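You operate a simulated robot arm through the tools that you are given. There is no shell and no other tool.

The job below is to be done with a simulated robot arm. You get a single attempt, and the scene is never put back.

JOB
Back out both toggle screws and swing the toggles off the glass.
Fine: on the glazed sample; blue driver set to OUT, back in its holder after; fingers off the turning socket.

It is judged by the outcome, as a careful person would: the job done as asked, and still so three seconds after it is handed in. It fails if anything else is knocked over, pushed out of place, dropped, spilled or broken.

ROBOT AND FRAMES
A 7-joint arm with a fingered hand, fixed in place. Base frame: the origin is at the foot of the arm, x ahead of it, y to its left, z up. Readings come in m, rad, newtons and seconds.
Its first joint turns from -2.897 to 2.897 rad. Payload 4.7 kg.
The tool frame sits at the grasp point between the pads (the TCP): z along the fingers, y along the line on which they close. The tips reach 0.036 m beyond it. The gripper opens to 0.12 m. The gripper's body begins 0.042 m behind the TCP. The gripper is a hand of 5 fingers: y runs from the thumb to the fingers, the wrist lies at [-0.018, -0.122, -0.21] in the tool frame, and closing takes about 1.5 s.
Orientation is told as [roll, pitch, yaw] about the base's x, y, z axes, in that order, counted from this pose: with the fingers straight down and the wrist toward the robot, the tool's x, y and z point along [0, 1, 0], [1, 0, 0] and [0, 0, -1] of the base frame.

CONTROLS
- The arm moves only by the tool jog_arm. Its argument "plan" is a list of rows, each an object (a shift or turn left out is 0, a gripper value left out holds the last) with "translation": the shift along the base's x, y, z in units of 25 mm (1.0 is 25 mm), a list of three; "rot": the turn, a rotation vector about the base's x, y, z in units of 4 degrees (1.0 is 4 degrees), a list of three; "grip": the finger opening in m, from 0 to 0.12. In form: [{"translation": [tx, ty, tz], "rot": [wx, wy, wz], "grip": grip}, ...]. A call has 1 to 20 rows; each row shifts and turns the commanded pose from where the row before left it. A call with a number of a shift or a turn outside -1 to 1 is refused whole. Rows are played at 5 a second. More than 0.05 m and 0.15 rad between two rows, or a gripper value outside its range, and nothing of the call is played. Where a pose cannot be reached the arm comes as near as it can. A force on the tool above 40 N (or 10 N above the force at the start of the call, whichever is more), or a blocked arm, ends the call early, and 0.2 s more pass. The fingers move at their own pace (about 0.045 m/s each) and stop on an object; they squeeze with about 30 N. The grip force told is the motor's: it shows also when the fingers shut on nothing. Time passes only in rows, and 0.2 s behind the last, so rows that do not move let the fingers close. The reply holds the time, the measured pose of the TCP, the force on the tool along the base axes, the opening and the grip force, in the units named above and with some noise, with the torque about the TCP (base axes, N m) and any sound that the robot's microphone picked up.
- Cameras (640 x 400 px; columns grow to the right, rows downward): "scene" is fixed at [0.2191, -0.651, 1.6724]; the picture's right is [0.75, -0.66, 0.00], its down [-0.31, -0.36, -0.88] and it looks along [0.58, 0.66, -0.48] (base axes); focal length 334 px, centre (320, 200). "wrist" rides on the gripper at [0.073, -0.091, -0.143] in the tool frame; the picture's right is [-0.80, 0.28, -0.53], its down [-0.53, -0.73, 0.42] and it looks along [-0.27, 0.62, 0.74] (tool axes); focal length 234 px, centre (320, 200). There is no depth. A picture from a camera that has moved, and an enlarged one, comes with that camera's place and axes in the base frame and with its lens.
- grab_frame(camera): a new picture of that camera. It takes no simulated time.
- preshape(shape): the hand has 5 fingers and takes this shape, open, in about a second: jaw (thumb against the fingers, like two jaws); tri (thumb and two fingers); tip (a fingertip pinch); poke (one finger out to press); point (the index stretched); flat (the hand flat); cup (the hand cupped); fist (a fist). The gripper value then closes the fingers along that shape, each until it touches; the sizes above hold for jaw. It gives what a move gives, with no picture.
- zoom(camera, box): a new picture of the part [left, top, right, bottom] of that camera's present view, enlarged. It takes no simulated time.
- finish_job(): hands the job in; it is judged then, once.

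Places have to be worked out from the pictures, the camera data and where the tool is seen. Open the gripper and draw the arm clear of the work before you hand the job in, unless the task says otherwise.

The tools are called after "Request:" as name(argument=value, ...) on one line, values as JSON. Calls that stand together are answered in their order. jog_arm: Moves the arm, as the interface text tells. Its arguments: {"type":"object","properties":{"plan":{"type":"array","items":{"type":"object","properties":{"translation":{"type":"array","items":{"type":"number"}},"rot":{"type":"array","items":{"type":"number"}},"grip":{"type":"number"}}}}},"required":["plan"]} The other tools are called the same way: preshape (shape) gives the hand a shape; grab_frame (camera) takes a picture; zoom (camera, box) takes an enlarged picture of a part of a camera's view; finish_job () hands the job in.

At the start:

```text
t: 0.0
eef_pos: [0.521, 0.0637, 1.3999]
ee_rot: [0.0, 0.001, 0.001]
ft_force: [0.4, -0.1, -0.8]
ft_torque: [-0.03, 0.0, -0.01]
finger_gap: 0.1196
grip_force: 0.1
shape: jaw
```

scene: 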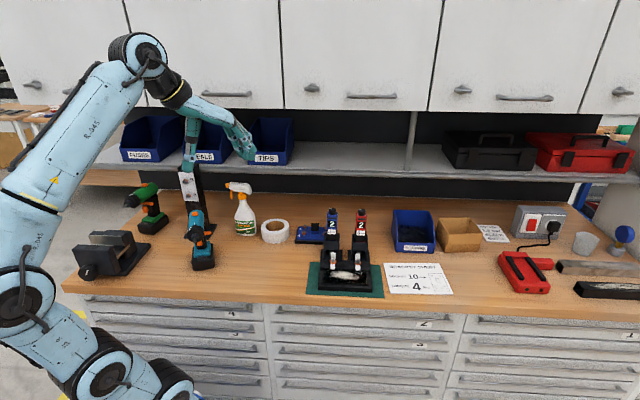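
wrist: 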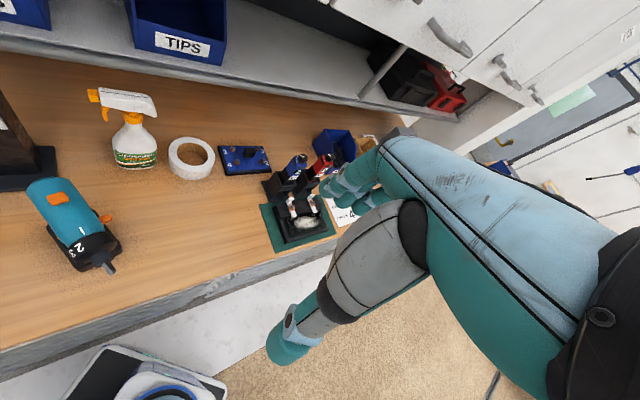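

I'll begin by looking closer at the bench: the drivers, the sample fixture and the notice.

Request:
zoom(camera="scene", box=[290, 200, 390, 300])

Request:
zoom(camera="scene", box=[120, 160, 300, 290])

Request:
zoom(camera="scene", box=[380, 200, 520, 300])

Request:
zoom(camera="wrist", box=[200, 120, 380, 260])

Request:
zoom(camera="wrist", box=[0, 140, 200, 290])

```text
4.00 times, centred on (340, 250) of scene
camera zoom: at [0.2191, -0.651, 1.6724], right [0.75, -0.66, 0.0], down [-0.31, -0.36, -0.88], along [0.58, 0.66, -0.48], focal length 1334 px, centre (240, 0)
```

zoom: 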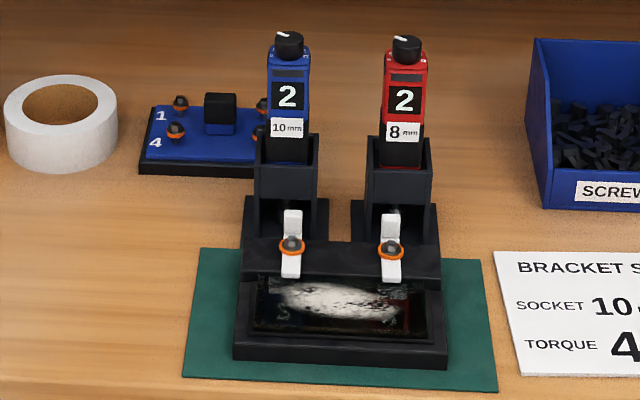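

```text
3.08 times, centred on (210, 225) of scene
camera zoom: at [0.2191, -0.651, 1.6724], right [0.75, -0.66, 0.0], down [-0.31, -0.36, -0.88], along [0.58, 0.66, -0.48], focal length 1026 px, centre (658, 123)
```

zoom: 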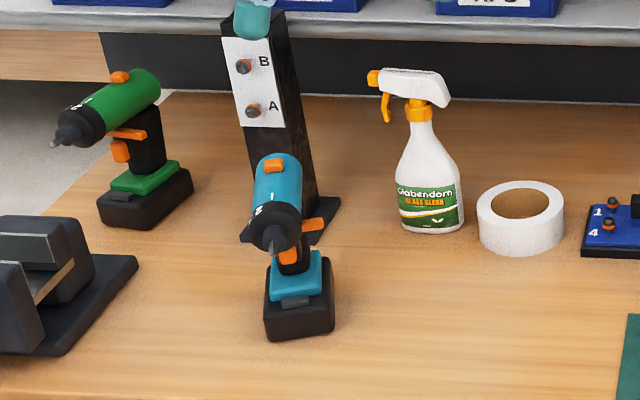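

```text
4.00 times, centred on (450, 250) of scene
camera zoom: at [0.2191, -0.651, 1.6724], right [0.75, -0.66, 0.0], down [-0.31, -0.36, -0.88], along [0.58, 0.66, -0.48], focal length 1334 px, centre (-200, 0)
```

zoom: 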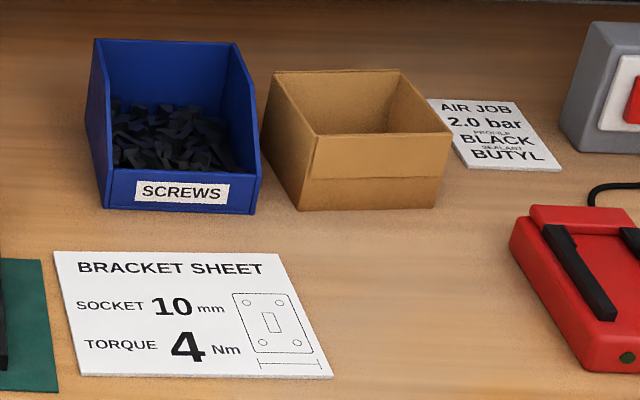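

```text
2.86 times, centred on (290, 190) of wrist
camera zoom: at [0.4289, 0.1357, 1.5436], right [0.28, -0.8, 0.53], down [-0.73, -0.53, -0.42], along [0.62, -0.27, -0.74], focal length 669 px, centre (406, 229)
```

zoom: 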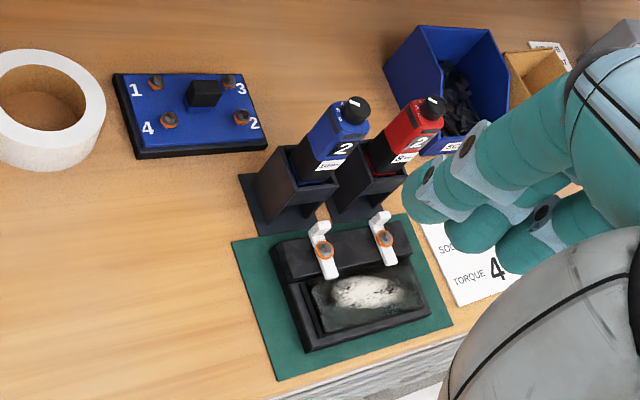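

```text
2.67 times, centred on (100, 215) of wrist
camera zoom: at [0.4289, 0.1357, 1.5436], right [0.28, -0.8, 0.53], down [-0.73, -0.53, -0.42], along [0.62, -0.27, -0.74], focal length 624 px, centre (907, 160)
```

zoom: 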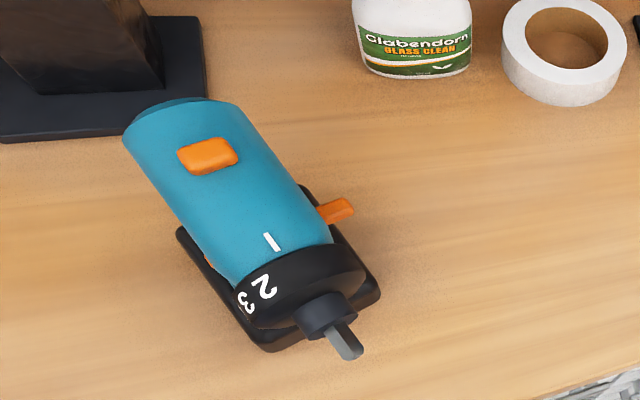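

The blue 10 mm driver stands in its holder at about [0.90, 0.06], top near z 1.09. The two orange-ringed toggle screws are near [0.847, -0.004, 0.94] and [0.907, -0.064, 0.94]. I'll bring the wrist camera nearer to see how the driver works.

Request:
jog_arm(plan=[{"translation": [0.99, -0.4, -0.68]}, {"translation": [0.99, -0.4, -0.68]}, {"translation": [0.99, -0.4, -0.68]}, {"translation": [0.99, -0.4, -0.68]}, {"translation": [0.99, -0.4, -0.68]}, {"translation": [0.99, -0.4, -0.68]}, {"translation": [0.99, -0.4, -0.68]}, {"translation": [0.99, -0.4, -0.68]}, {"translation": [0.99, -0.4, -0.68]}, {"translation": [0.99, -0.4, -0.68]}])

```text
t: 2.2
eef_pos: [0.769, -0.0366, 1.231]
ee_rot: [0.0, -0.001, 0.001]
ft_force: [-1.2, -0.5, 0.2]
ft_torque: [-0.01, 0.0, 0.0]
finger_gap: 0.1198
grip_force: 0.1
shape: jaw
```

The move went as commanded, with no contact. Now I'll take a close look with both cameras.

Request:
grab_frame(camera="wrist")

Request:
grab_frame(camera="scene")

```text
taken
camera wrist: at [0.6765, 0.0356, 1.3745], right [0.28, -0.8, 0.53], down [-0.73, -0.53, -0.43], along [0.62, -0.27, -0.74], focal length 234 px, centre (320, 200)
```

wrist: 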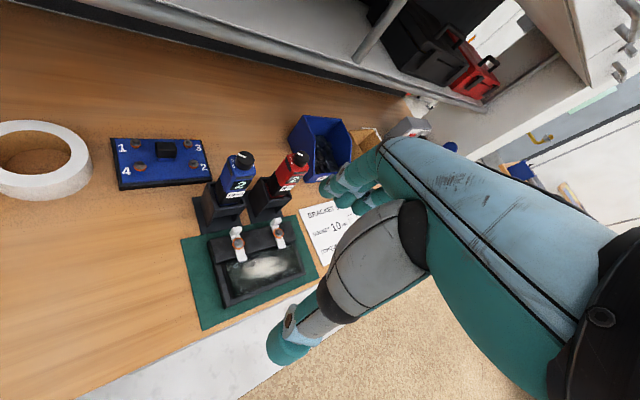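

```text
taken
```

scene: 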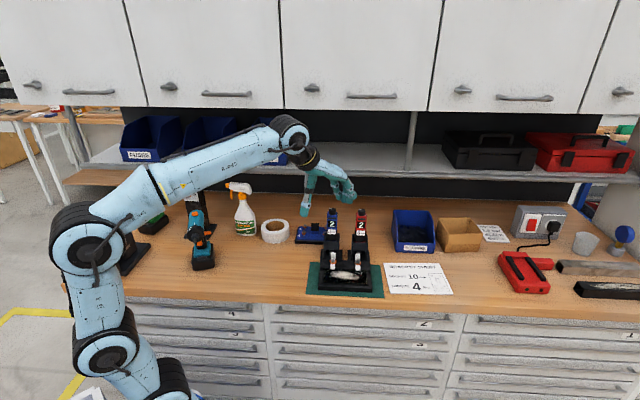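

Request:
zoom(camera="wrist", box=[180, 130, 320, 320])

Request:
zoom(camera="wrist", box=[200, 140, 280, 210])

Request:
zoom(camera="scene", box=[310, 200, 380, 250])

Request:
zoom(camera="scene", box=[310, 240, 390, 300])

```text
2.11 times, centred on (250, 225) of wrist
camera zoom: at [0.6765, 0.0356, 1.3745], right [0.28, -0.8, 0.53], down [-0.73, -0.53, -0.43], along [0.62, -0.27, -0.74], focal length 493 px, centre (467, 147)
```

zoom: 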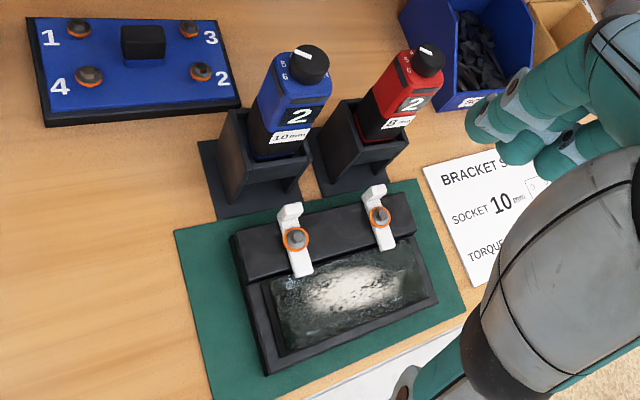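

```text
5.71 times, centred on (240, 175) of wrist
camera zoom: at [0.6765, 0.0356, 1.3745], right [0.28, -0.8, 0.53], down [-0.73, -0.53, -0.43], along [0.62, -0.27, -0.74], focal length 1338 px, centre (777, 343)
```

zoom: 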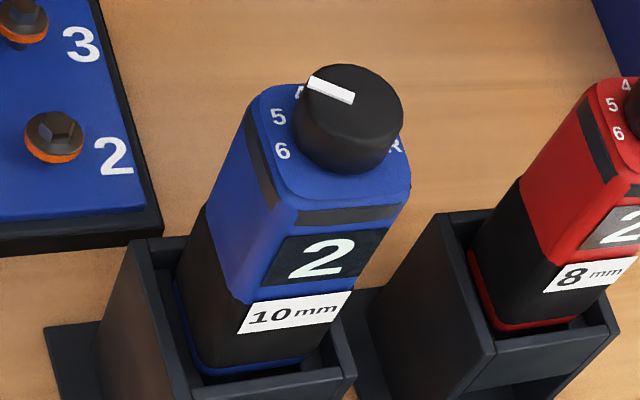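

```text
8.00 times, centred on (345, 225) of scene
camera zoom: at [0.2191, -0.651, 1.6724], right [0.75, -0.66, 0.0], down [-0.31, -0.36, -0.88], along [0.58, 0.66, -0.48], focal length 2668 px, centre (120, 0)
```

zoom: 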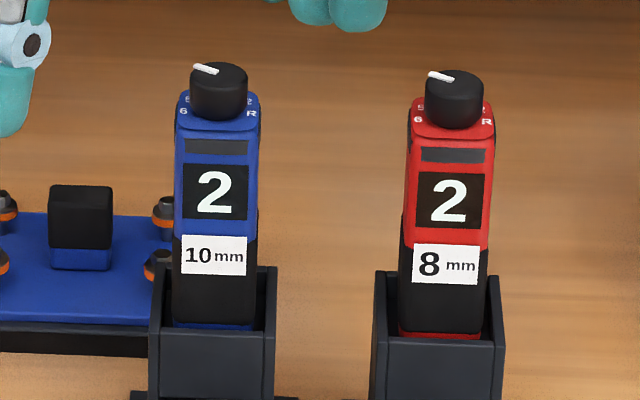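

```text
6.67 times, centred on (350, 270) of scene
camera zoom: at [0.2191, -0.651, 1.6724], right [0.75, -0.66, 0.0], down [-0.31, -0.36, -0.88], along [0.58, 0.66, -0.48], focal length 2224 px, centre (120, -267)
```

zoom: 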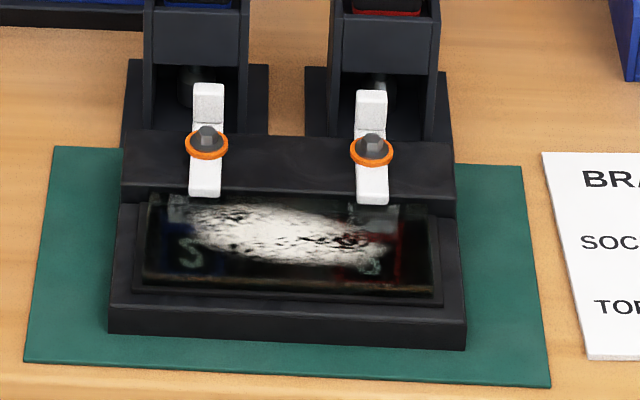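

The zoom renders real detail, so I'll zoom tighter on the dial, the holder and the screws.

Request:
zoom(camera="wrist", box=[226, 145, 262, 168])

Request:
zoom(camera="scene", box=[320, 203, 348, 221])

Request:
zoom(camera="scene", box=[318, 235, 378, 275])

Request:
zoom(camera="wrist", box=[220, 205, 300, 260])

Request:
zoom(camera="wrist", box=[190, 165, 260, 240])

```text
16.00 times, centred on (244, 156) of wrist
camera zoom: at [0.6765, 0.0356, 1.3745], right [0.28, -0.8, 0.53], down [-0.73, -0.53, -0.43], along [0.62, -0.27, -0.74], focal length 3747 px, centre (1536, 896)
```

zoom: 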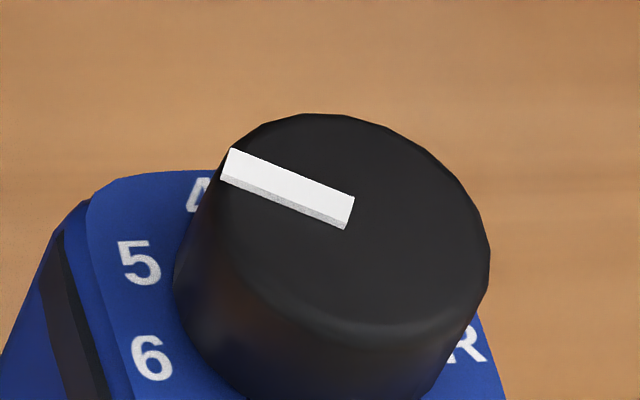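

```text
16.00 times, centred on (334, 212) of scene
camera zoom: at [0.2191, -0.651, 1.6724], right [0.75, -0.66, 0.0], down [-0.31, -0.36, -0.88], along [0.58, 0.66, -0.48], focal length 5336 px, centre (96, 8)
```

zoom: 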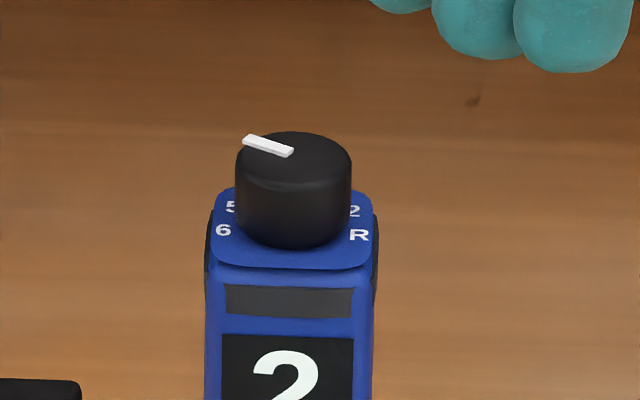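

```text
10.00 times, centred on (348, 255) of scene
camera zoom: at [0.2191, -0.651, 1.6724], right [0.75, -0.66, 0.0], down [-0.31, -0.36, -0.88], along [0.58, 0.66, -0.48], focal length 3335 px, centre (40, -350)
```

zoom: 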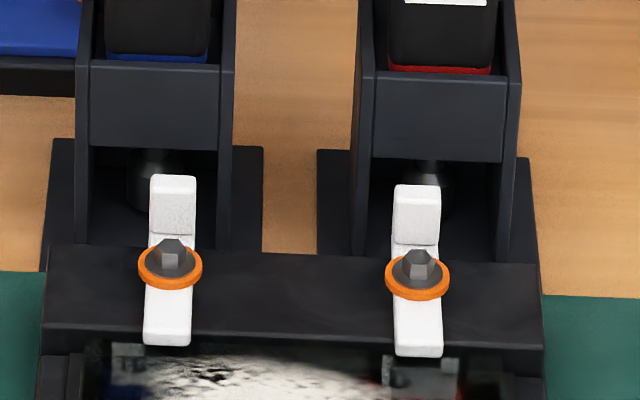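

```text
7.27 times, centred on (260, 232) of wrist
camera zoom: at [0.6765, 0.0356, 1.3745], right [0.28, -0.8, 0.53], down [-0.73, -0.53, -0.43], along [0.62, -0.27, -0.74], focal length 1703 px, centre (756, -36)
```

zoom: 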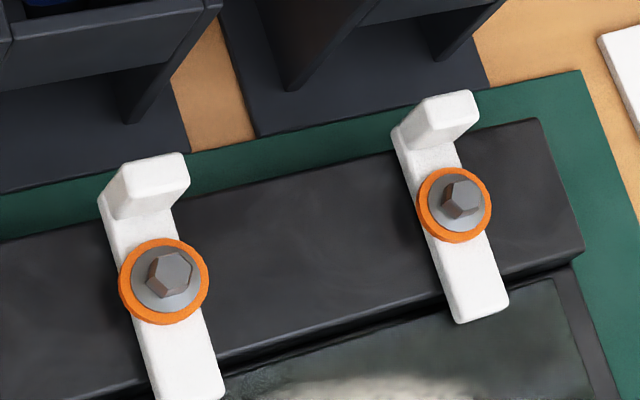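

```text
5.33 times, centred on (225, 202) of wrist
camera zoom: at [0.6765, 0.0356, 1.3745], right [0.28, -0.8, 0.53], down [-0.73, -0.53, -0.43], along [0.62, -0.27, -0.74], focal length 1249 px, centre (827, 187)
```

zoom: 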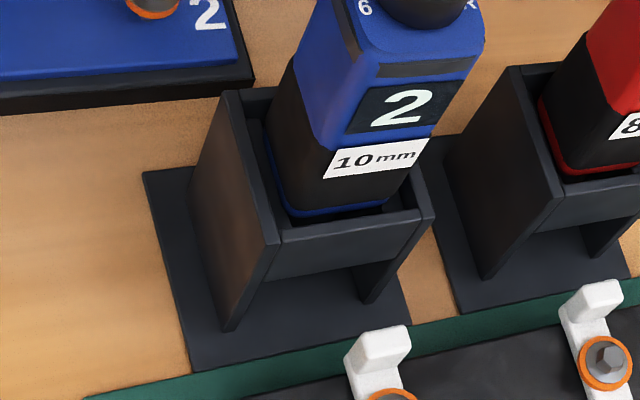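

The dial carries R (front right), 2, 3, 4, 5, 6 (front left), and the pointer appears to be at 5. R should be the OUT direction. I'll check the hand itself and the top of the dial more closely.

Request:
zoom(camera="scene", box=[270, 130, 370, 230])

Request:
zoom(camera="scene", box=[350, 203, 378, 221])

Request:
zoom(camera="wrist", box=[280, 140, 320, 190])

```text
4.00 times, centred on (320, 180) of scene
camera zoom: at [0.2191, -0.651, 1.6724], right [0.75, -0.66, 0.0], down [-0.31, -0.36, -0.88], along [0.58, 0.66, -0.48], focal length 1334 px, centre (320, 280)
```

zoom: 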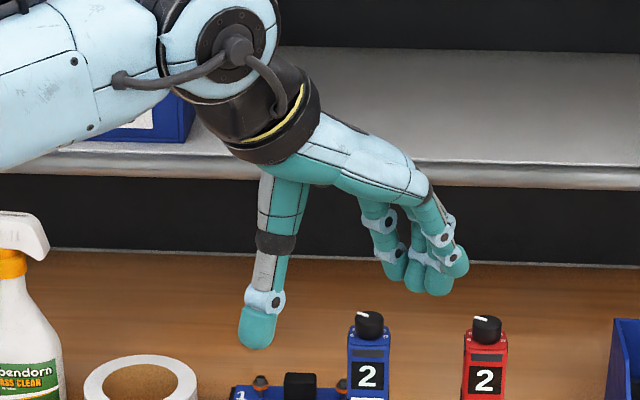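

```text
16.00 times, centred on (364, 212) of scene
camera zoom: at [0.2191, -0.651, 1.6724], right [0.75, -0.66, 0.0], down [-0.31, -0.36, -0.88], along [0.58, 0.66, -0.48], focal length 5336 px, centre (-384, 8)
```

zoom: 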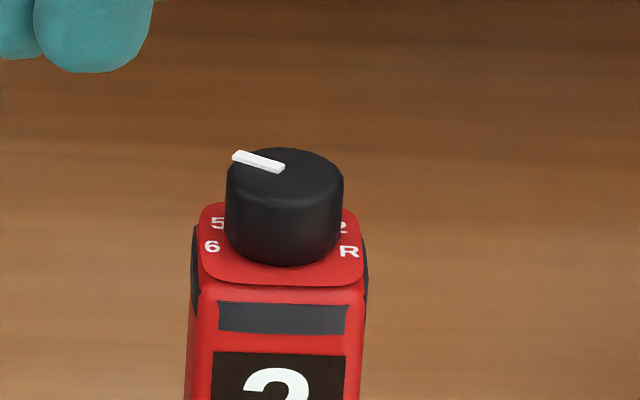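

```text
8.00 times, centred on (300, 165) of wrist
camera zoom: at [0.6765, 0.0356, 1.3745], right [0.28, -0.8, 0.53], down [-0.73, -0.53, -0.43], along [0.62, -0.27, -0.74], focal length 1873 px, centre (480, 480)
```

zoom: 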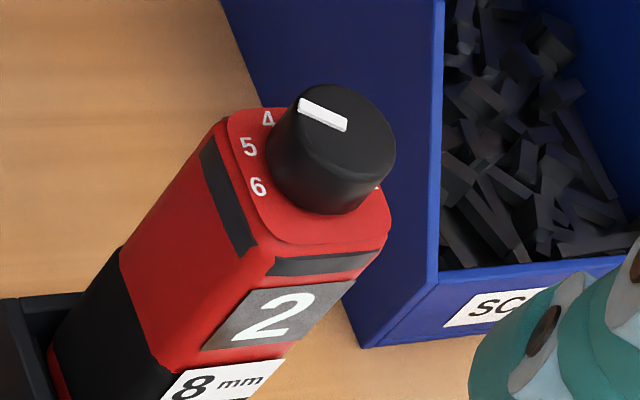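

The hand is humanoid, with a long thumb and curled fingers. I'll try the "tri" shape in free air and see how it sits for gripping the small dial.

Request:
preshape(shape="tri")

Request:
jog_arm(plan=[{"grip": 0.04}, {"grip": 0.04}, {"grip": 0.04}, {"grip": 0.04}, {"grip": 0.04}, {"grip": 0.04}])

Request:
zoom(camera="scene", box=[270, 130, 370, 230])

Request:
grab_frame(camera="wrist")

```text
t: 3.1
eef_pos: [0.7686, -0.0358, 1.2305]
ee_rot: [0.001, -0.001, -0.001]
ft_force: [0.3, -0.5, 0.5]
ft_torque: [-0.01, 0.0, -0.01]
finger_gap: 0.1195
grip_force: 0.1
shape: tri
```

```text
t: 4.5
eef_pos: [0.7686, -0.0364, 1.2312]
ee_rot: [0.0, 0.0, 0.0]
ft_force: [-0.8, 0.6, -0.7]
ft_torque: [0.0, -0.01, 0.01]
finger_gap: 0.0403
grip_force: 0.1
shape: tri
```

```text
4.00 times, centred on (320, 180) of scene
camera zoom: at [0.2191, -0.651, 1.6724], right [0.75, -0.66, 0.0], down [-0.31, -0.36, -0.88], along [0.58, 0.66, -0.48], focal length 1334 px, centre (320, 280)
```

zoom: 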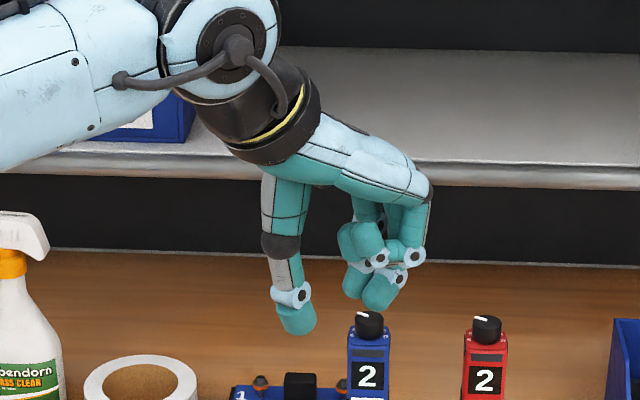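

```text
taken
camera wrist: at [0.6768, 0.0357, 1.3742], right [0.28, -0.8, 0.53], down [-0.73, -0.53, -0.42], along [0.62, -0.27, -0.74], focal length 234 px, centre (320, 200)
```

wrist: 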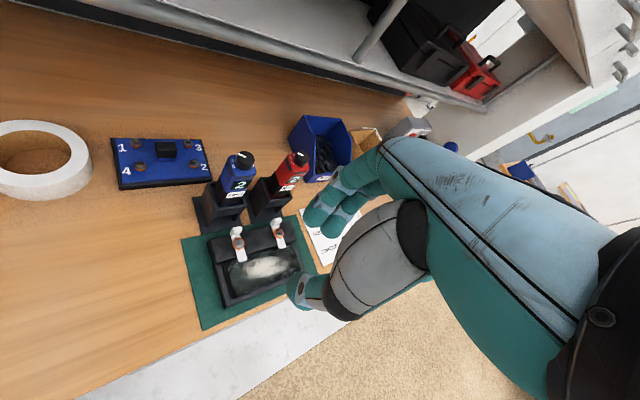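

The tri shape gives a clean thumb-and-two-finger pinch that should suit the dial. I'll move above the blue dial at z≈1.19 while yawing +60° to leave room for the clockwise turn.

Request:
jog_arm(plan=[{"translation": [0.36, 0.26, -0.1], "rot": [0, 0, 1], "grip": 0.06}, {"translation": [0.36, 0.26, -0.1], "rot": [0, 0, 1]}, {"translation": [0.36, 0.26, -0.1], "rot": [0, 0, 1]}, {"translation": [0.36, 0.26, -0.1], "rot": [0, 0, 1]}, {"translation": [0.36, 0.26, -0.1], "rot": [0, 0, 1]}, {"translation": [0.36, 0.26, -0.1], "rot": [0, 0, 1]}, {"translation": [0.36, 0.26, -0.1], "rot": [0, 0, 1]}, {"translation": [0.36, 0.26, -0.1], "rot": [0, 0, 1]}, {"translation": [0.36, 0.26, -0.1], "rot": [0, 0, 1]}, {"translation": [0.36, 0.26, -0.1], "rot": [0, 0, 1]}, {"translation": [0.36, 0.27, -0.1], "rot": [0, 0, 1]}, {"translation": [0.36, 0.27, -0.1], "rot": [0, 0, 1]}, {"translation": [0.36, 0.27, -0.1], "rot": [0, 0, 1]}, {"translation": [0.36, 0.27, -0.1], "rot": [0, 0, 1]}, {"translation": [0.36, 0.27, -0.1], "rot": [0, 0, 1]}, {}])

Request:
grab_frame(camera="scene")

Request:
grab_frame(camera="wrist")

Request:
zoom(camera="scene", box=[300, 160, 380, 230])

```text
t: 7.9
eef_pos: [0.9034, 0.0621, 1.1921]
ee_rot: [0.001, -0.001, 1.046]
ft_force: [-0.1, 0.1, 1.3]
ft_torque: [0.02, 0.0, -0.01]
finger_gap: 0.0595
grip_force: 0.0
shape: tri
```

```text
taken
```

scene: 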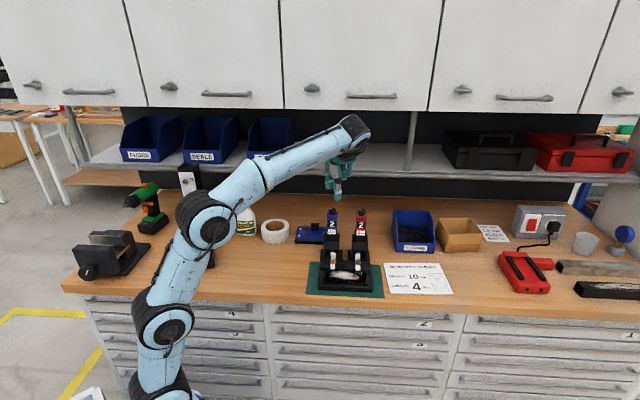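

```text
taken
camera wrist: at [0.7946, 0.0191, 1.3363], right [0.84, -0.16, 0.53], down [0.1, -0.9, -0.42], along [0.54, 0.41, -0.74], focal length 234 px, centre (320, 200)
```

wrist: 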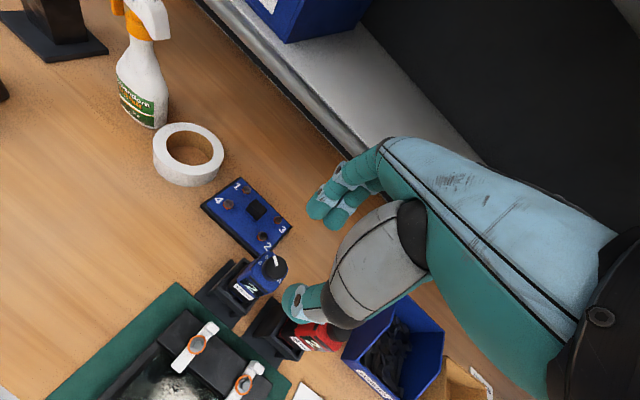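

```text
5.71 times, centred on (340, 195) of scene
camera zoom: at [0.2191, -0.651, 1.6724], right [0.75, -0.66, 0.0], down [-0.31, -0.36, -0.88], along [0.58, 0.66, -0.48], focal length 1906 px, centre (206, 229)
```

zoom: 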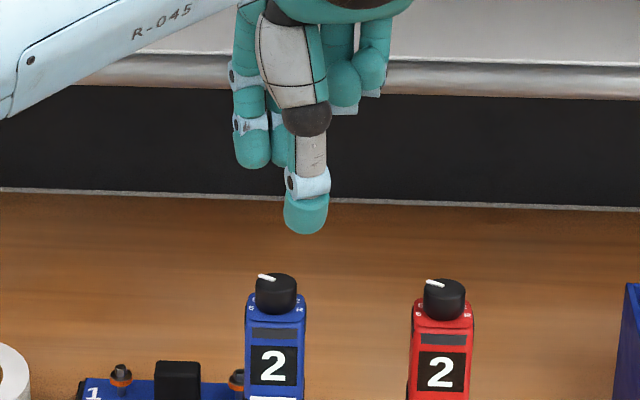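

Yaw 60° is reachable. I'll triangulate the dial centre from this new wrist position.

Request:
zoom(camera="wrist", box=[256, 250, 296, 275])

Request:
zoom(camera="wrist", box=[180, 240, 340, 340])

```text
16.00 times, centred on (276, 262) of wrist
camera zoom: at [0.7946, 0.0191, 1.3363], right [0.84, -0.16, 0.53], down [0.1, -0.9, -0.42], along [0.54, 0.41, -0.74], focal length 3747 px, centre (1024, -800)
```

zoom: 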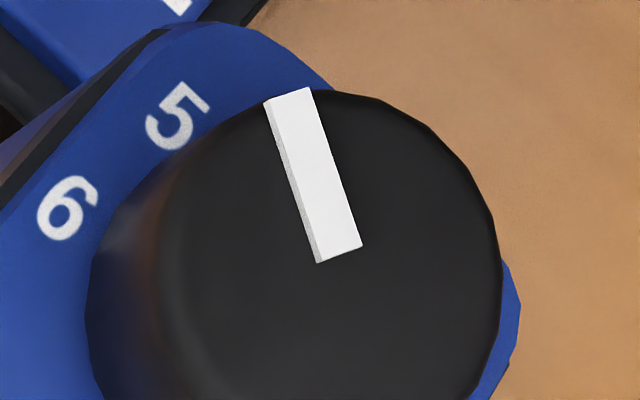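

```text
4.00 times, centred on (260, 290) of wrist
camera zoom: at [0.7946, 0.0191, 1.3363], right [0.84, -0.16, 0.53], down [0.1, -0.9, -0.42], along [0.54, 0.41, -0.74], focal length 937 px, centre (560, -160)
```

zoom: 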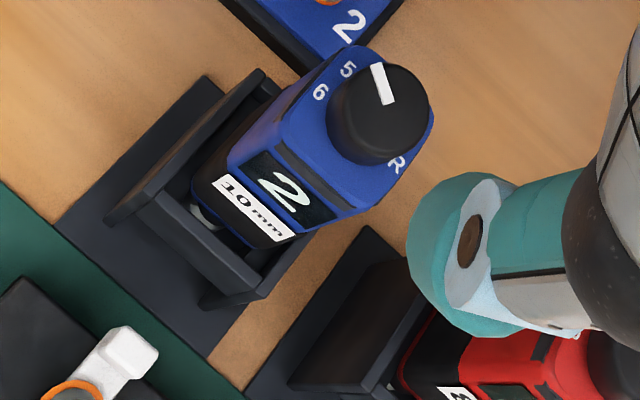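

The dial centre triangulates to about [0.900, 0.063, 1.097]. I'll lower to just above it with the hand open and check the alignment.

Request:
jog_arm(plan=[{"translation": [-0.06, 0.02, -0.9]}, {"translation": [-0.06, 0.02, -0.9]}, {}])

Request:
zoom(camera="scene", box=[310, 180, 360, 220])

Request:
zoom(camera="wrist", box=[240, 160, 400, 320])

```text
t: 8.7
eef_pos: [0.9009, 0.063, 1.1469]
ee_rot: [-0.001, -0.001, 1.048]
ft_force: [-0.3, 0.4, -0.6]
ft_torque: [0.02, 0.0, -0.02]
finger_gap: 0.0595
grip_force: 0.0
shape: tri
```

```text
10.00 times, centred on (335, 200) of scene
camera zoom: at [0.2191, -0.651, 1.6724], right [0.75, -0.66, 0.0], down [-0.31, -0.36, -0.88], along [0.58, 0.66, -0.48], focal length 3335 px, centre (170, 200)
```

zoom: 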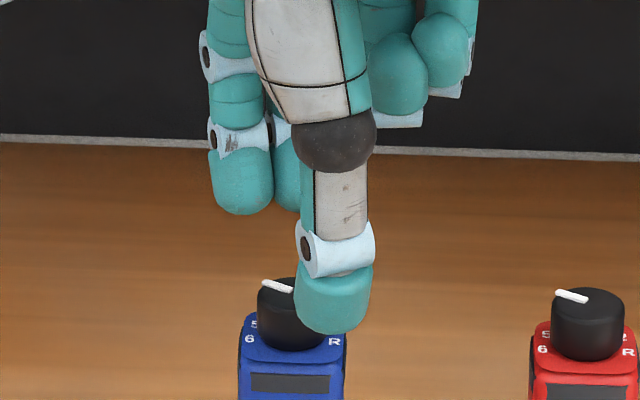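

```text
2.50 times, centred on (320, 240) of wrist
camera zoom: at [0.7909, 0.0196, 1.291], right [0.84, -0.16, 0.53], down [0.09, -0.9, -0.42], along [0.54, 0.4, -0.74], focal length 585 px, centre (320, 100)
```

zoom: 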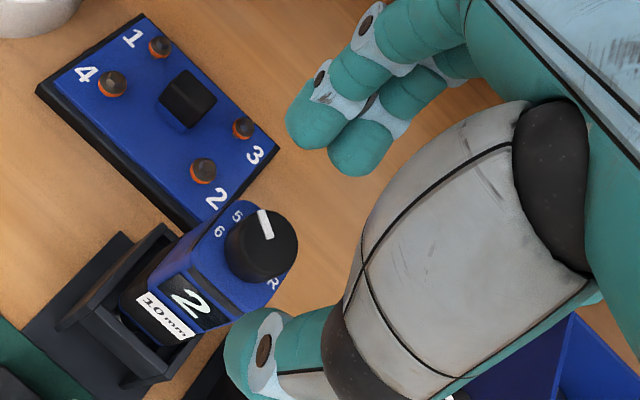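

Tip-level centre and dial look close to aligned. I'll take a tight wrist zoom to pin down the dial height.

Request:
zoom(camera="wrist", box=[276, 285, 316, 310])

```text
16.00 times, centred on (296, 298) of wrist
camera zoom: at [0.7909, 0.0196, 1.291], right [0.84, -0.16, 0.53], down [0.09, -0.9, -0.42], along [0.54, 0.4, -0.74], focal length 3747 px, centre (704, -1360)
```

zoom: 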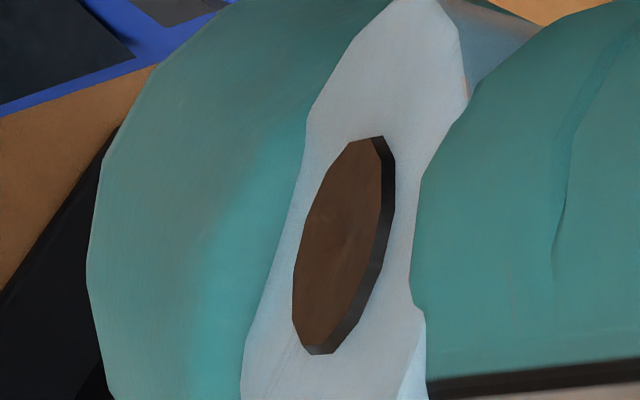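

That box landed on the thumb; the dial is at about (297, 256) in the full frame.

Request:
zoom(camera="wrist", box=[278, 245, 318, 270])

```text
16.00 times, centred on (298, 258) of wrist
camera zoom: at [0.7909, 0.0196, 1.291], right [0.84, -0.16, 0.53], down [0.09, -0.9, -0.42], along [0.54, 0.4, -0.74], focal length 3747 px, centre (672, -720)
```

zoom: 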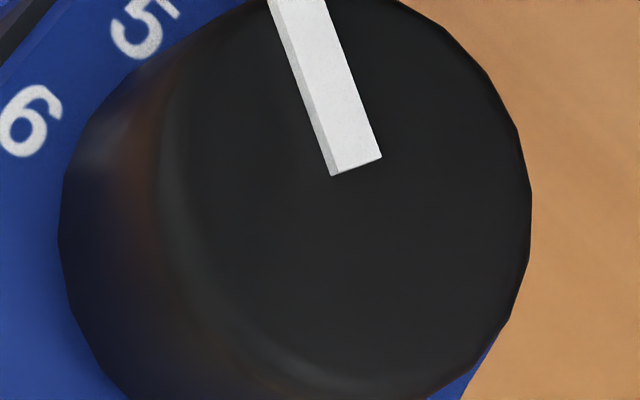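

The best dial estimate is centre [0.898, 0.062], top z≈1.098 and body top ≈1.082. I'll narrow the fingers to 0.042, shift slightly, and descend to TCP z≈1.122.

Request:
jog_arm(plan=[{"translation": [-0.1, -0.04, 0], "grip": 0.042}, {"grip": 0.042}, {"translation": [0, 0, -0.34]}, {"translation": [0, 0, -0.33]}, {"translation": [0, 0, -0.33]}, {}])

Request:
zoom(camera="scene", box=[310, 185, 360, 225])

Request:
zoom(camera="wrist", box=[270, 200, 350, 280])

```text
t: 10.1
eef_pos: [0.8992, 0.0636, 1.1224]
ee_rot: [-0.001, -0.001, 1.048]
ft_force: [-0.4, -0.3, 0.9]
ft_torque: [0.03, -0.03, 0.04]
finger_gap: 0.0425
grip_force: 0.0
shape: tri
```

```text
10.00 times, centred on (335, 205) of scene
camera zoom: at [0.2191, -0.651, 1.6724], right [0.75, -0.66, 0.0], down [-0.31, -0.36, -0.88], along [0.58, 0.66, -0.48], focal length 3335 px, centre (170, 150)
```

zoom: 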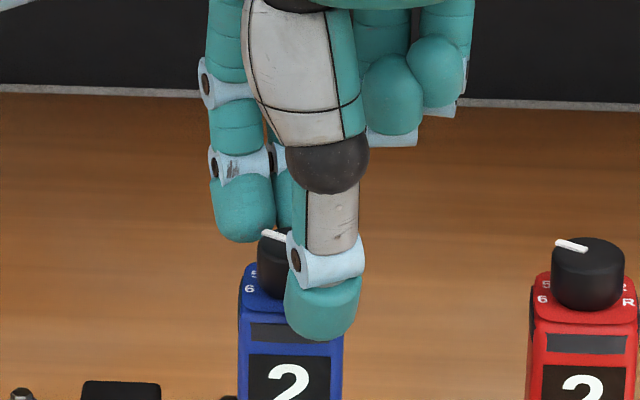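

```text
5.00 times, centred on (310, 240) of wrist
camera zoom: at [0.7891, 0.0189, 1.2658], right [0.84, -0.16, 0.53], down [0.09, -0.9, -0.42], along [0.54, 0.4, -0.74], focal length 1171 px, centre (370, 0)
```

zoom: 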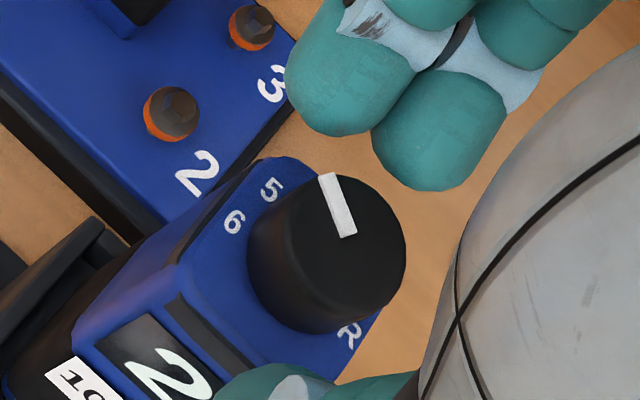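

The fingers sit about level with the dial base and the thumb slightly lower. I'll raise 4 mm so the thumb clears the body shoulder, then close gently onto the dial.

Request:
jog_arm(plan=[{"translation": [0.04, 0, 0.16]}, {"grip": 0.03}, {"grip": 0.03}, {"grip": 0.026}, {"grip": 0.022}, {"grip": 0.022}, {}])

Request:
zoom(camera="scene", box=[310, 185, 360, 225])

Request:
zoom(camera="wrist", box=[270, 200, 350, 280])

```text
t: 11.7
eef_pos: [0.8998, 0.0635, 1.1266]
ee_rot: [0.001, -0.001, 1.048]
ft_force: [0.3, -1.7, 0.3]
ft_torque: [-0.01, 0.01, 0.02]
finger_gap: 0.0223
grip_force: 0.0
shape: tri
```

```text
10.00 times, centred on (335, 205) of scene
camera zoom: at [0.2191, -0.651, 1.6724], right [0.75, -0.66, 0.0], down [-0.31, -0.36, -0.88], along [0.58, 0.66, -0.48], focal length 3335 px, centre (170, 150)
```

zoom: 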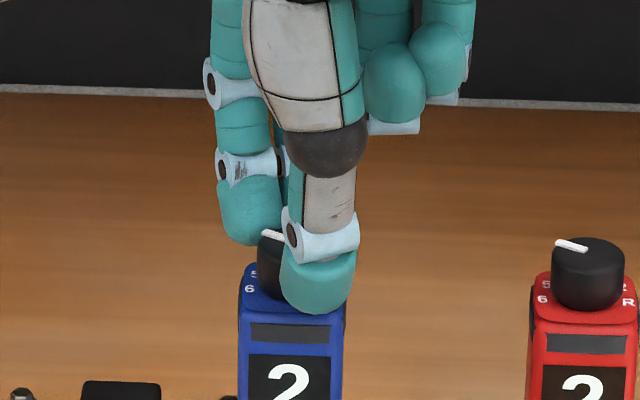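

```text
5.00 times, centred on (310, 240) of wrist
camera zoom: at [0.7902, 0.0191, 1.27], right [0.84, -0.16, 0.53], down [0.09, -0.9, -0.42], along [0.54, 0.4, -0.74], focal length 1171 px, centre (370, 0)
```

zoom: 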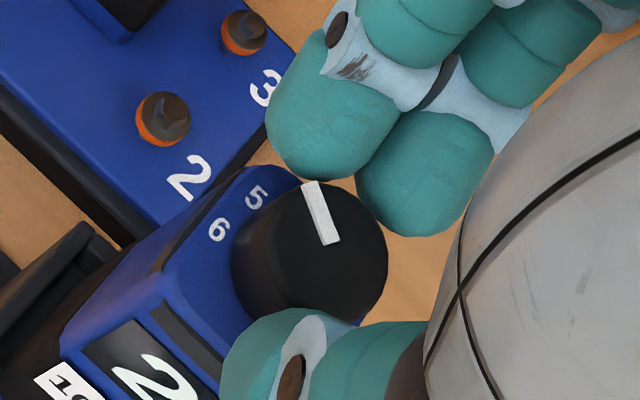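

No contact is registered yet at a 22 mm gap. I'll close further until the fingers stop on the dial.

Request:
jog_arm(plan=[{"grip": 0.018}, {"grip": 0.014}, {"grip": 0.01}, {"grip": 0.01}, {}])

Request:
zoom(camera="scene", box=[310, 185, 360, 225])

Request:
zoom(camera="wrist", box=[270, 200, 350, 280])

```text
t: 12.9
eef_pos: [0.899, 0.0632, 1.1261]
ee_rot: [-0.001, 0.0, 1.047]
ft_force: [0.0, -0.3, 0.8]
ft_torque: [0.04, 0.01, 0.02]
finger_gap: 0.0153
grip_force: 29.9
shape: tri
```

```text
10.00 times, centred on (335, 205) of scene
camera zoom: at [0.2191, -0.651, 1.6724], right [0.75, -0.66, 0.0], down [-0.31, -0.36, -0.88], along [0.58, 0.66, -0.48], focal length 3335 px, centre (170, 150)
```

zoom: 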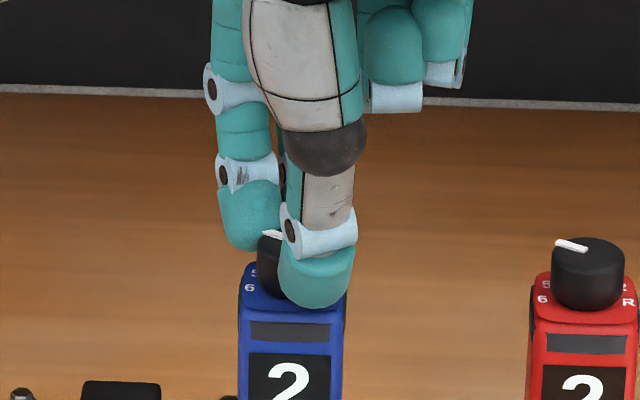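

```text
5.00 times, centred on (310, 240) of wrist
camera zoom: at [0.7903, 0.0191, 1.2699], right [0.84, -0.16, 0.53], down [0.09, -0.9, -0.42], along [0.54, 0.4, -0.74], focal length 1171 px, centre (370, 0)
```

zoom: 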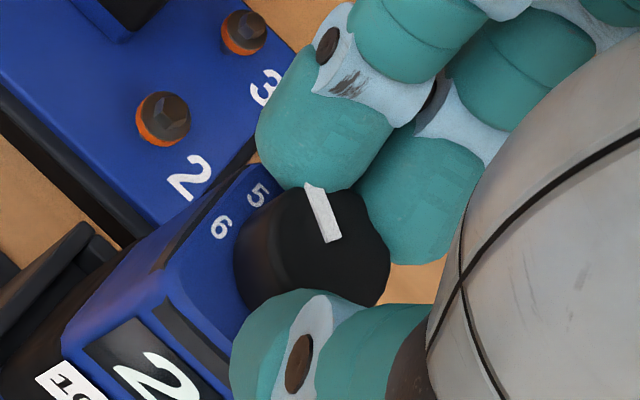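

The grip is stalled on the dial (30 N, gap 15 mm). I'll turn clockwise 20° and check that the pointer follows.

Request:
jog_arm(plan=[{"rot": [0, 0, -1]}, {"rot": [0, 0, -1]}, {"rot": [0, 0, -1]}, {"rot": [0, 0, -1]}, {"rot": [0, 0, -1]}])

Request:
zoom(camera="scene", box=[310, 185, 360, 225])

Request:
zoom(camera="wrist", box=[270, 200, 350, 280])

```text
t: 14.1
eef_pos: [0.9, 0.0628, 1.1273]
ee_rot: [0.0, 0.0, 0.697]
ft_force: [-0.8, 0.6, -0.2]
ft_torque: [0.06, -0.05, -0.02]
finger_gap: 0.0151
grip_force: 29.8
shape: tri
```

```text
10.00 times, centred on (335, 205) of scene
camera zoom: at [0.2191, -0.651, 1.6724], right [0.75, -0.66, 0.0], down [-0.31, -0.36, -0.88], along [0.58, 0.66, -0.48], focal length 3335 px, centre (170, 150)
```

zoom: 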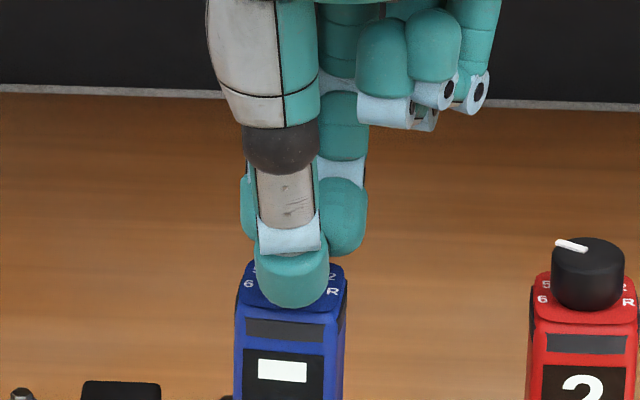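

```text
5.00 times, centred on (310, 240) of wrist
camera zoom: at [0.782, 0.0592, 1.27], right [0.73, -0.44, 0.53], down [-0.22, -0.88, -0.42], along [0.65, 0.19, -0.74], focal length 1171 px, centre (370, 0)
```

zoom: 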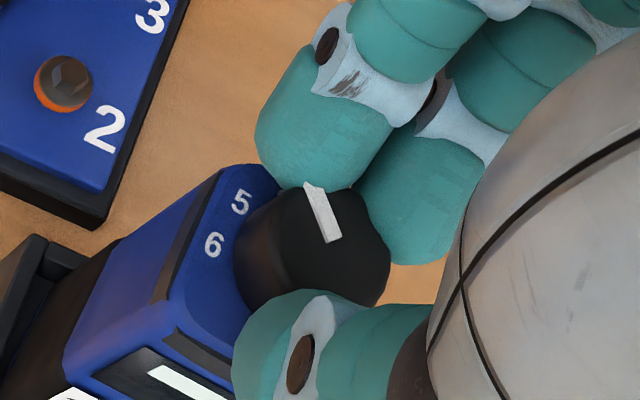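

The dial follows the hand, and the display changed from "2" to "–" between detents. So the display shows the setting, which I'll track as I turn another 20°.

Request:
jog_arm(plan=[{"rot": [0, 0, -1]}, {"rot": [0, 0, -1]}, {"rot": [0, 0, -1]}, {"rot": [0, 0, -1]}, {"rot": [0, 0, -1]}])

Request:
zoom(camera="scene", box=[310, 185, 360, 225])

Request:
zoom(camera="wrist", box=[270, 200, 350, 280])

```text
t: 15.3
eef_pos: [0.8985, 0.0639, 1.1264]
ee_rot: [-0.001, 0.0, 0.35]
ft_force: [-0.3, 0.1, -0.5]
ft_torque: [0.02, 0.01, 0.0]
finger_gap: 0.0152
grip_force: 29.9
shape: tri
```

```text
10.00 times, centred on (335, 205) of scene
camera zoom: at [0.2191, -0.651, 1.6724], right [0.75, -0.66, 0.0], down [-0.31, -0.36, -0.88], along [0.58, 0.66, -0.48], focal length 3335 px, centre (170, 150)
```

zoom: 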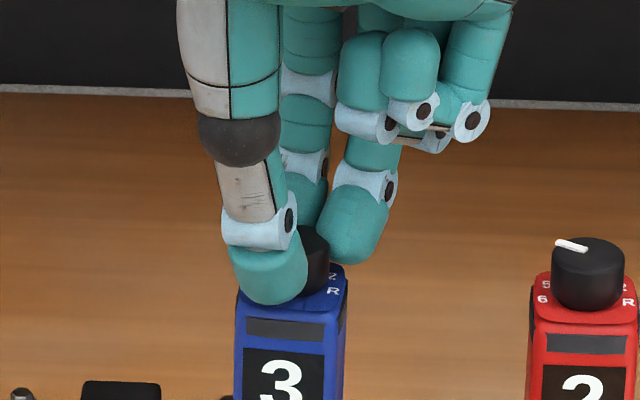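

```text
5.00 times, centred on (310, 240) of wrist
camera zoom: at [0.7878, 0.0993, 1.27], right [0.54, -0.66, 0.53], down [-0.51, -0.75, -0.42], along [0.67, -0.04, -0.74], focal length 1171 px, centre (370, 0)
```

zoom: 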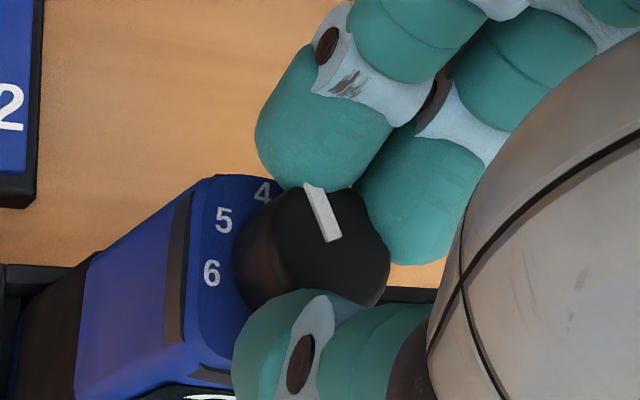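

Turning clockwise moved the display from 2 to 3, so R must lie the other way, one detent counter-clockwise of 2. I'll turn back 40° to 2, then check before re-gripping.

Request:
jog_arm(plan=[{"rot": [0, 0, 1]}, {"rot": [0, 0, 1]}, {"rot": [0, 0, 1]}, {"rot": [0, 0, 1]}, {"rot": [0, 0, 1]}, {"rot": [0, 0, 1]}, {"rot": [0, 0, 1]}, {"rot": [0, 0, 1]}, {"rot": [0, 0, 1]}, {"rot": [0, 0, 1]}, {"rot": [0, 0, 1]}, {"rot": [0, 0, 1]}])

Request:
zoom(camera="scene", box=[310, 185, 360, 225])

```text
t: 17.9
eef_pos: [0.8992, 0.0623, 1.126]
ee_rot: [0.001, 0.001, 1.186]
ft_force: [1.7, -0.1, 1.4]
ft_torque: [0.08, -0.12, -0.01]
finger_gap: 0.015
grip_force: 30.5
shape: tri
```

```text
10.00 times, centred on (335, 205) of scene
camera zoom: at [0.2191, -0.651, 1.6724], right [0.75, -0.66, 0.0], down [-0.31, -0.36, -0.88], along [0.58, 0.66, -0.48], focal length 3335 px, centre (170, 150)
```

zoom: 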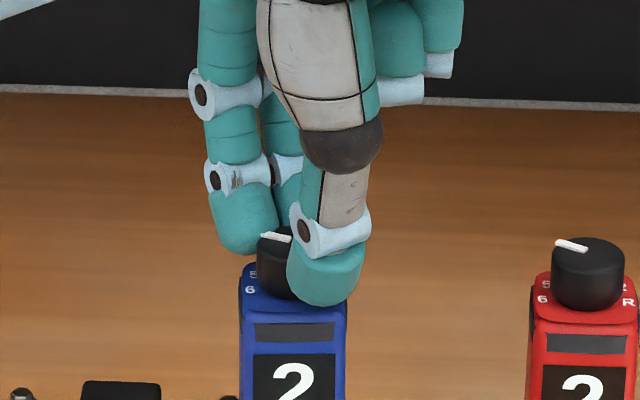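

The display is back at 2. I'll continue counter-clockwise and watch whether the wrist still follows.

Request:
jog_arm(plan=[{"rot": [0, 0, 1]}, {"rot": [0, 0, 1]}, {"rot": [0, 0, 1]}, {"rot": [0, 0, 1]}, {"rot": [0, 0, 1]}])

Request:
zoom(camera="scene", box=[310, 185, 360, 225])

```text
t: 19.1
eef_pos: [0.9007, 0.0629, 1.1269]
ee_rot: [0.0, 0.001, 1.535]
ft_force: [1.2, 0.7, 1.4]
ft_torque: [0.12, -0.1, 0.0]
finger_gap: 0.0152
grip_force: 30.3
shape: tri
```

```text
10.00 times, centred on (335, 205) of scene
camera zoom: at [0.2191, -0.651, 1.6724], right [0.75, -0.66, 0.0], down [-0.31, -0.36, -0.88], along [0.58, 0.66, -0.48], focal length 3335 px, centre (170, 150)
```

zoom: 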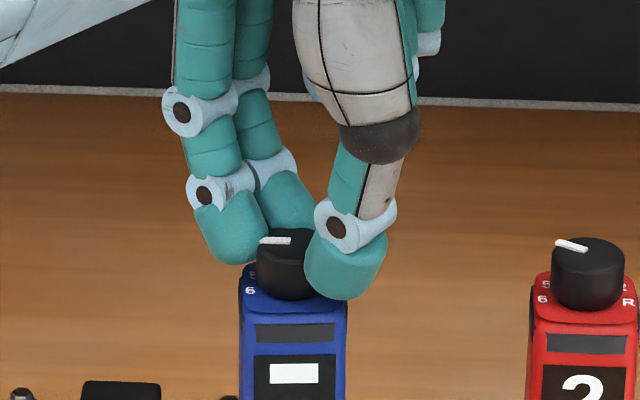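

Yaw 88° is reached and the display shows "–" between positions. I'll continue another 20°.

Request:
jog_arm(plan=[{"rot": [0, 0, 1]}, {"rot": [0, 0, 1]}, {"rot": [0, 0, 1]}, {"rot": [0, 0, 1]}, {"rot": [0, 0, 1]}])

Request:
zoom(camera="scene", box=[310, 185, 360, 225])

```text
t: 20.3
eef_pos: [0.8995, 0.0631, 1.1264]
ee_rot: [-0.001, 0.001, 1.885]
ft_force: [1.6, 2.0, 3.0]
ft_torque: [0.19, -0.07, -0.03]
finger_gap: 0.0152
grip_force: 30.0
shape: tri
```

```text
10.00 times, centred on (335, 205) of scene
camera zoom: at [0.2191, -0.651, 1.6724], right [0.75, -0.66, 0.0], down [-0.31, -0.36, -0.88], along [0.58, 0.66, -0.48], focal length 3335 px, centre (170, 150)
```

zoom: 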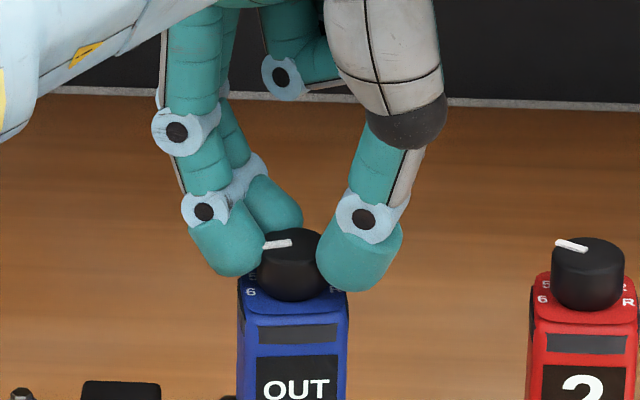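

The display now reads "OUT". I'll release the dial, rise clear, and verify it stays at OUT.

Request:
jog_arm(plan=[{"grip": 0.06}, {"grip": 0.06}, {"grip": 0.06}, {"grip": 0.06}, {"translation": [0, 0, 0.8]}, {"translation": [0, 0, 0.8]}, {"translation": [0, 0, 0.8]}])

Request:
zoom(camera="scene", box=[310, 185, 360, 225])

```text
t: 21.9
eef_pos: [0.8929, 0.0632, 1.1771]
ee_rot: [0.0, 0.001, 1.883]
ft_force: [0.5, -0.4, 0.2]
ft_torque: [0.01, 0.05, 0.02]
finger_gap: 0.0597
grip_force: 0.0
shape: tri
out of reach, approached as far as the arm can: row 7
```

```text
10.00 times, centred on (335, 205) of scene
camera zoom: at [0.2191, -0.651, 1.6724], right [0.75, -0.66, 0.0], down [-0.31, -0.36, -0.88], along [0.58, 0.66, -0.48], focal length 3335 px, centre (170, 150)
```

zoom: 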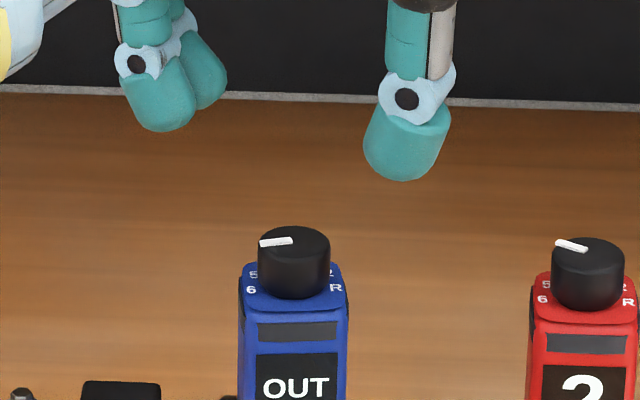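

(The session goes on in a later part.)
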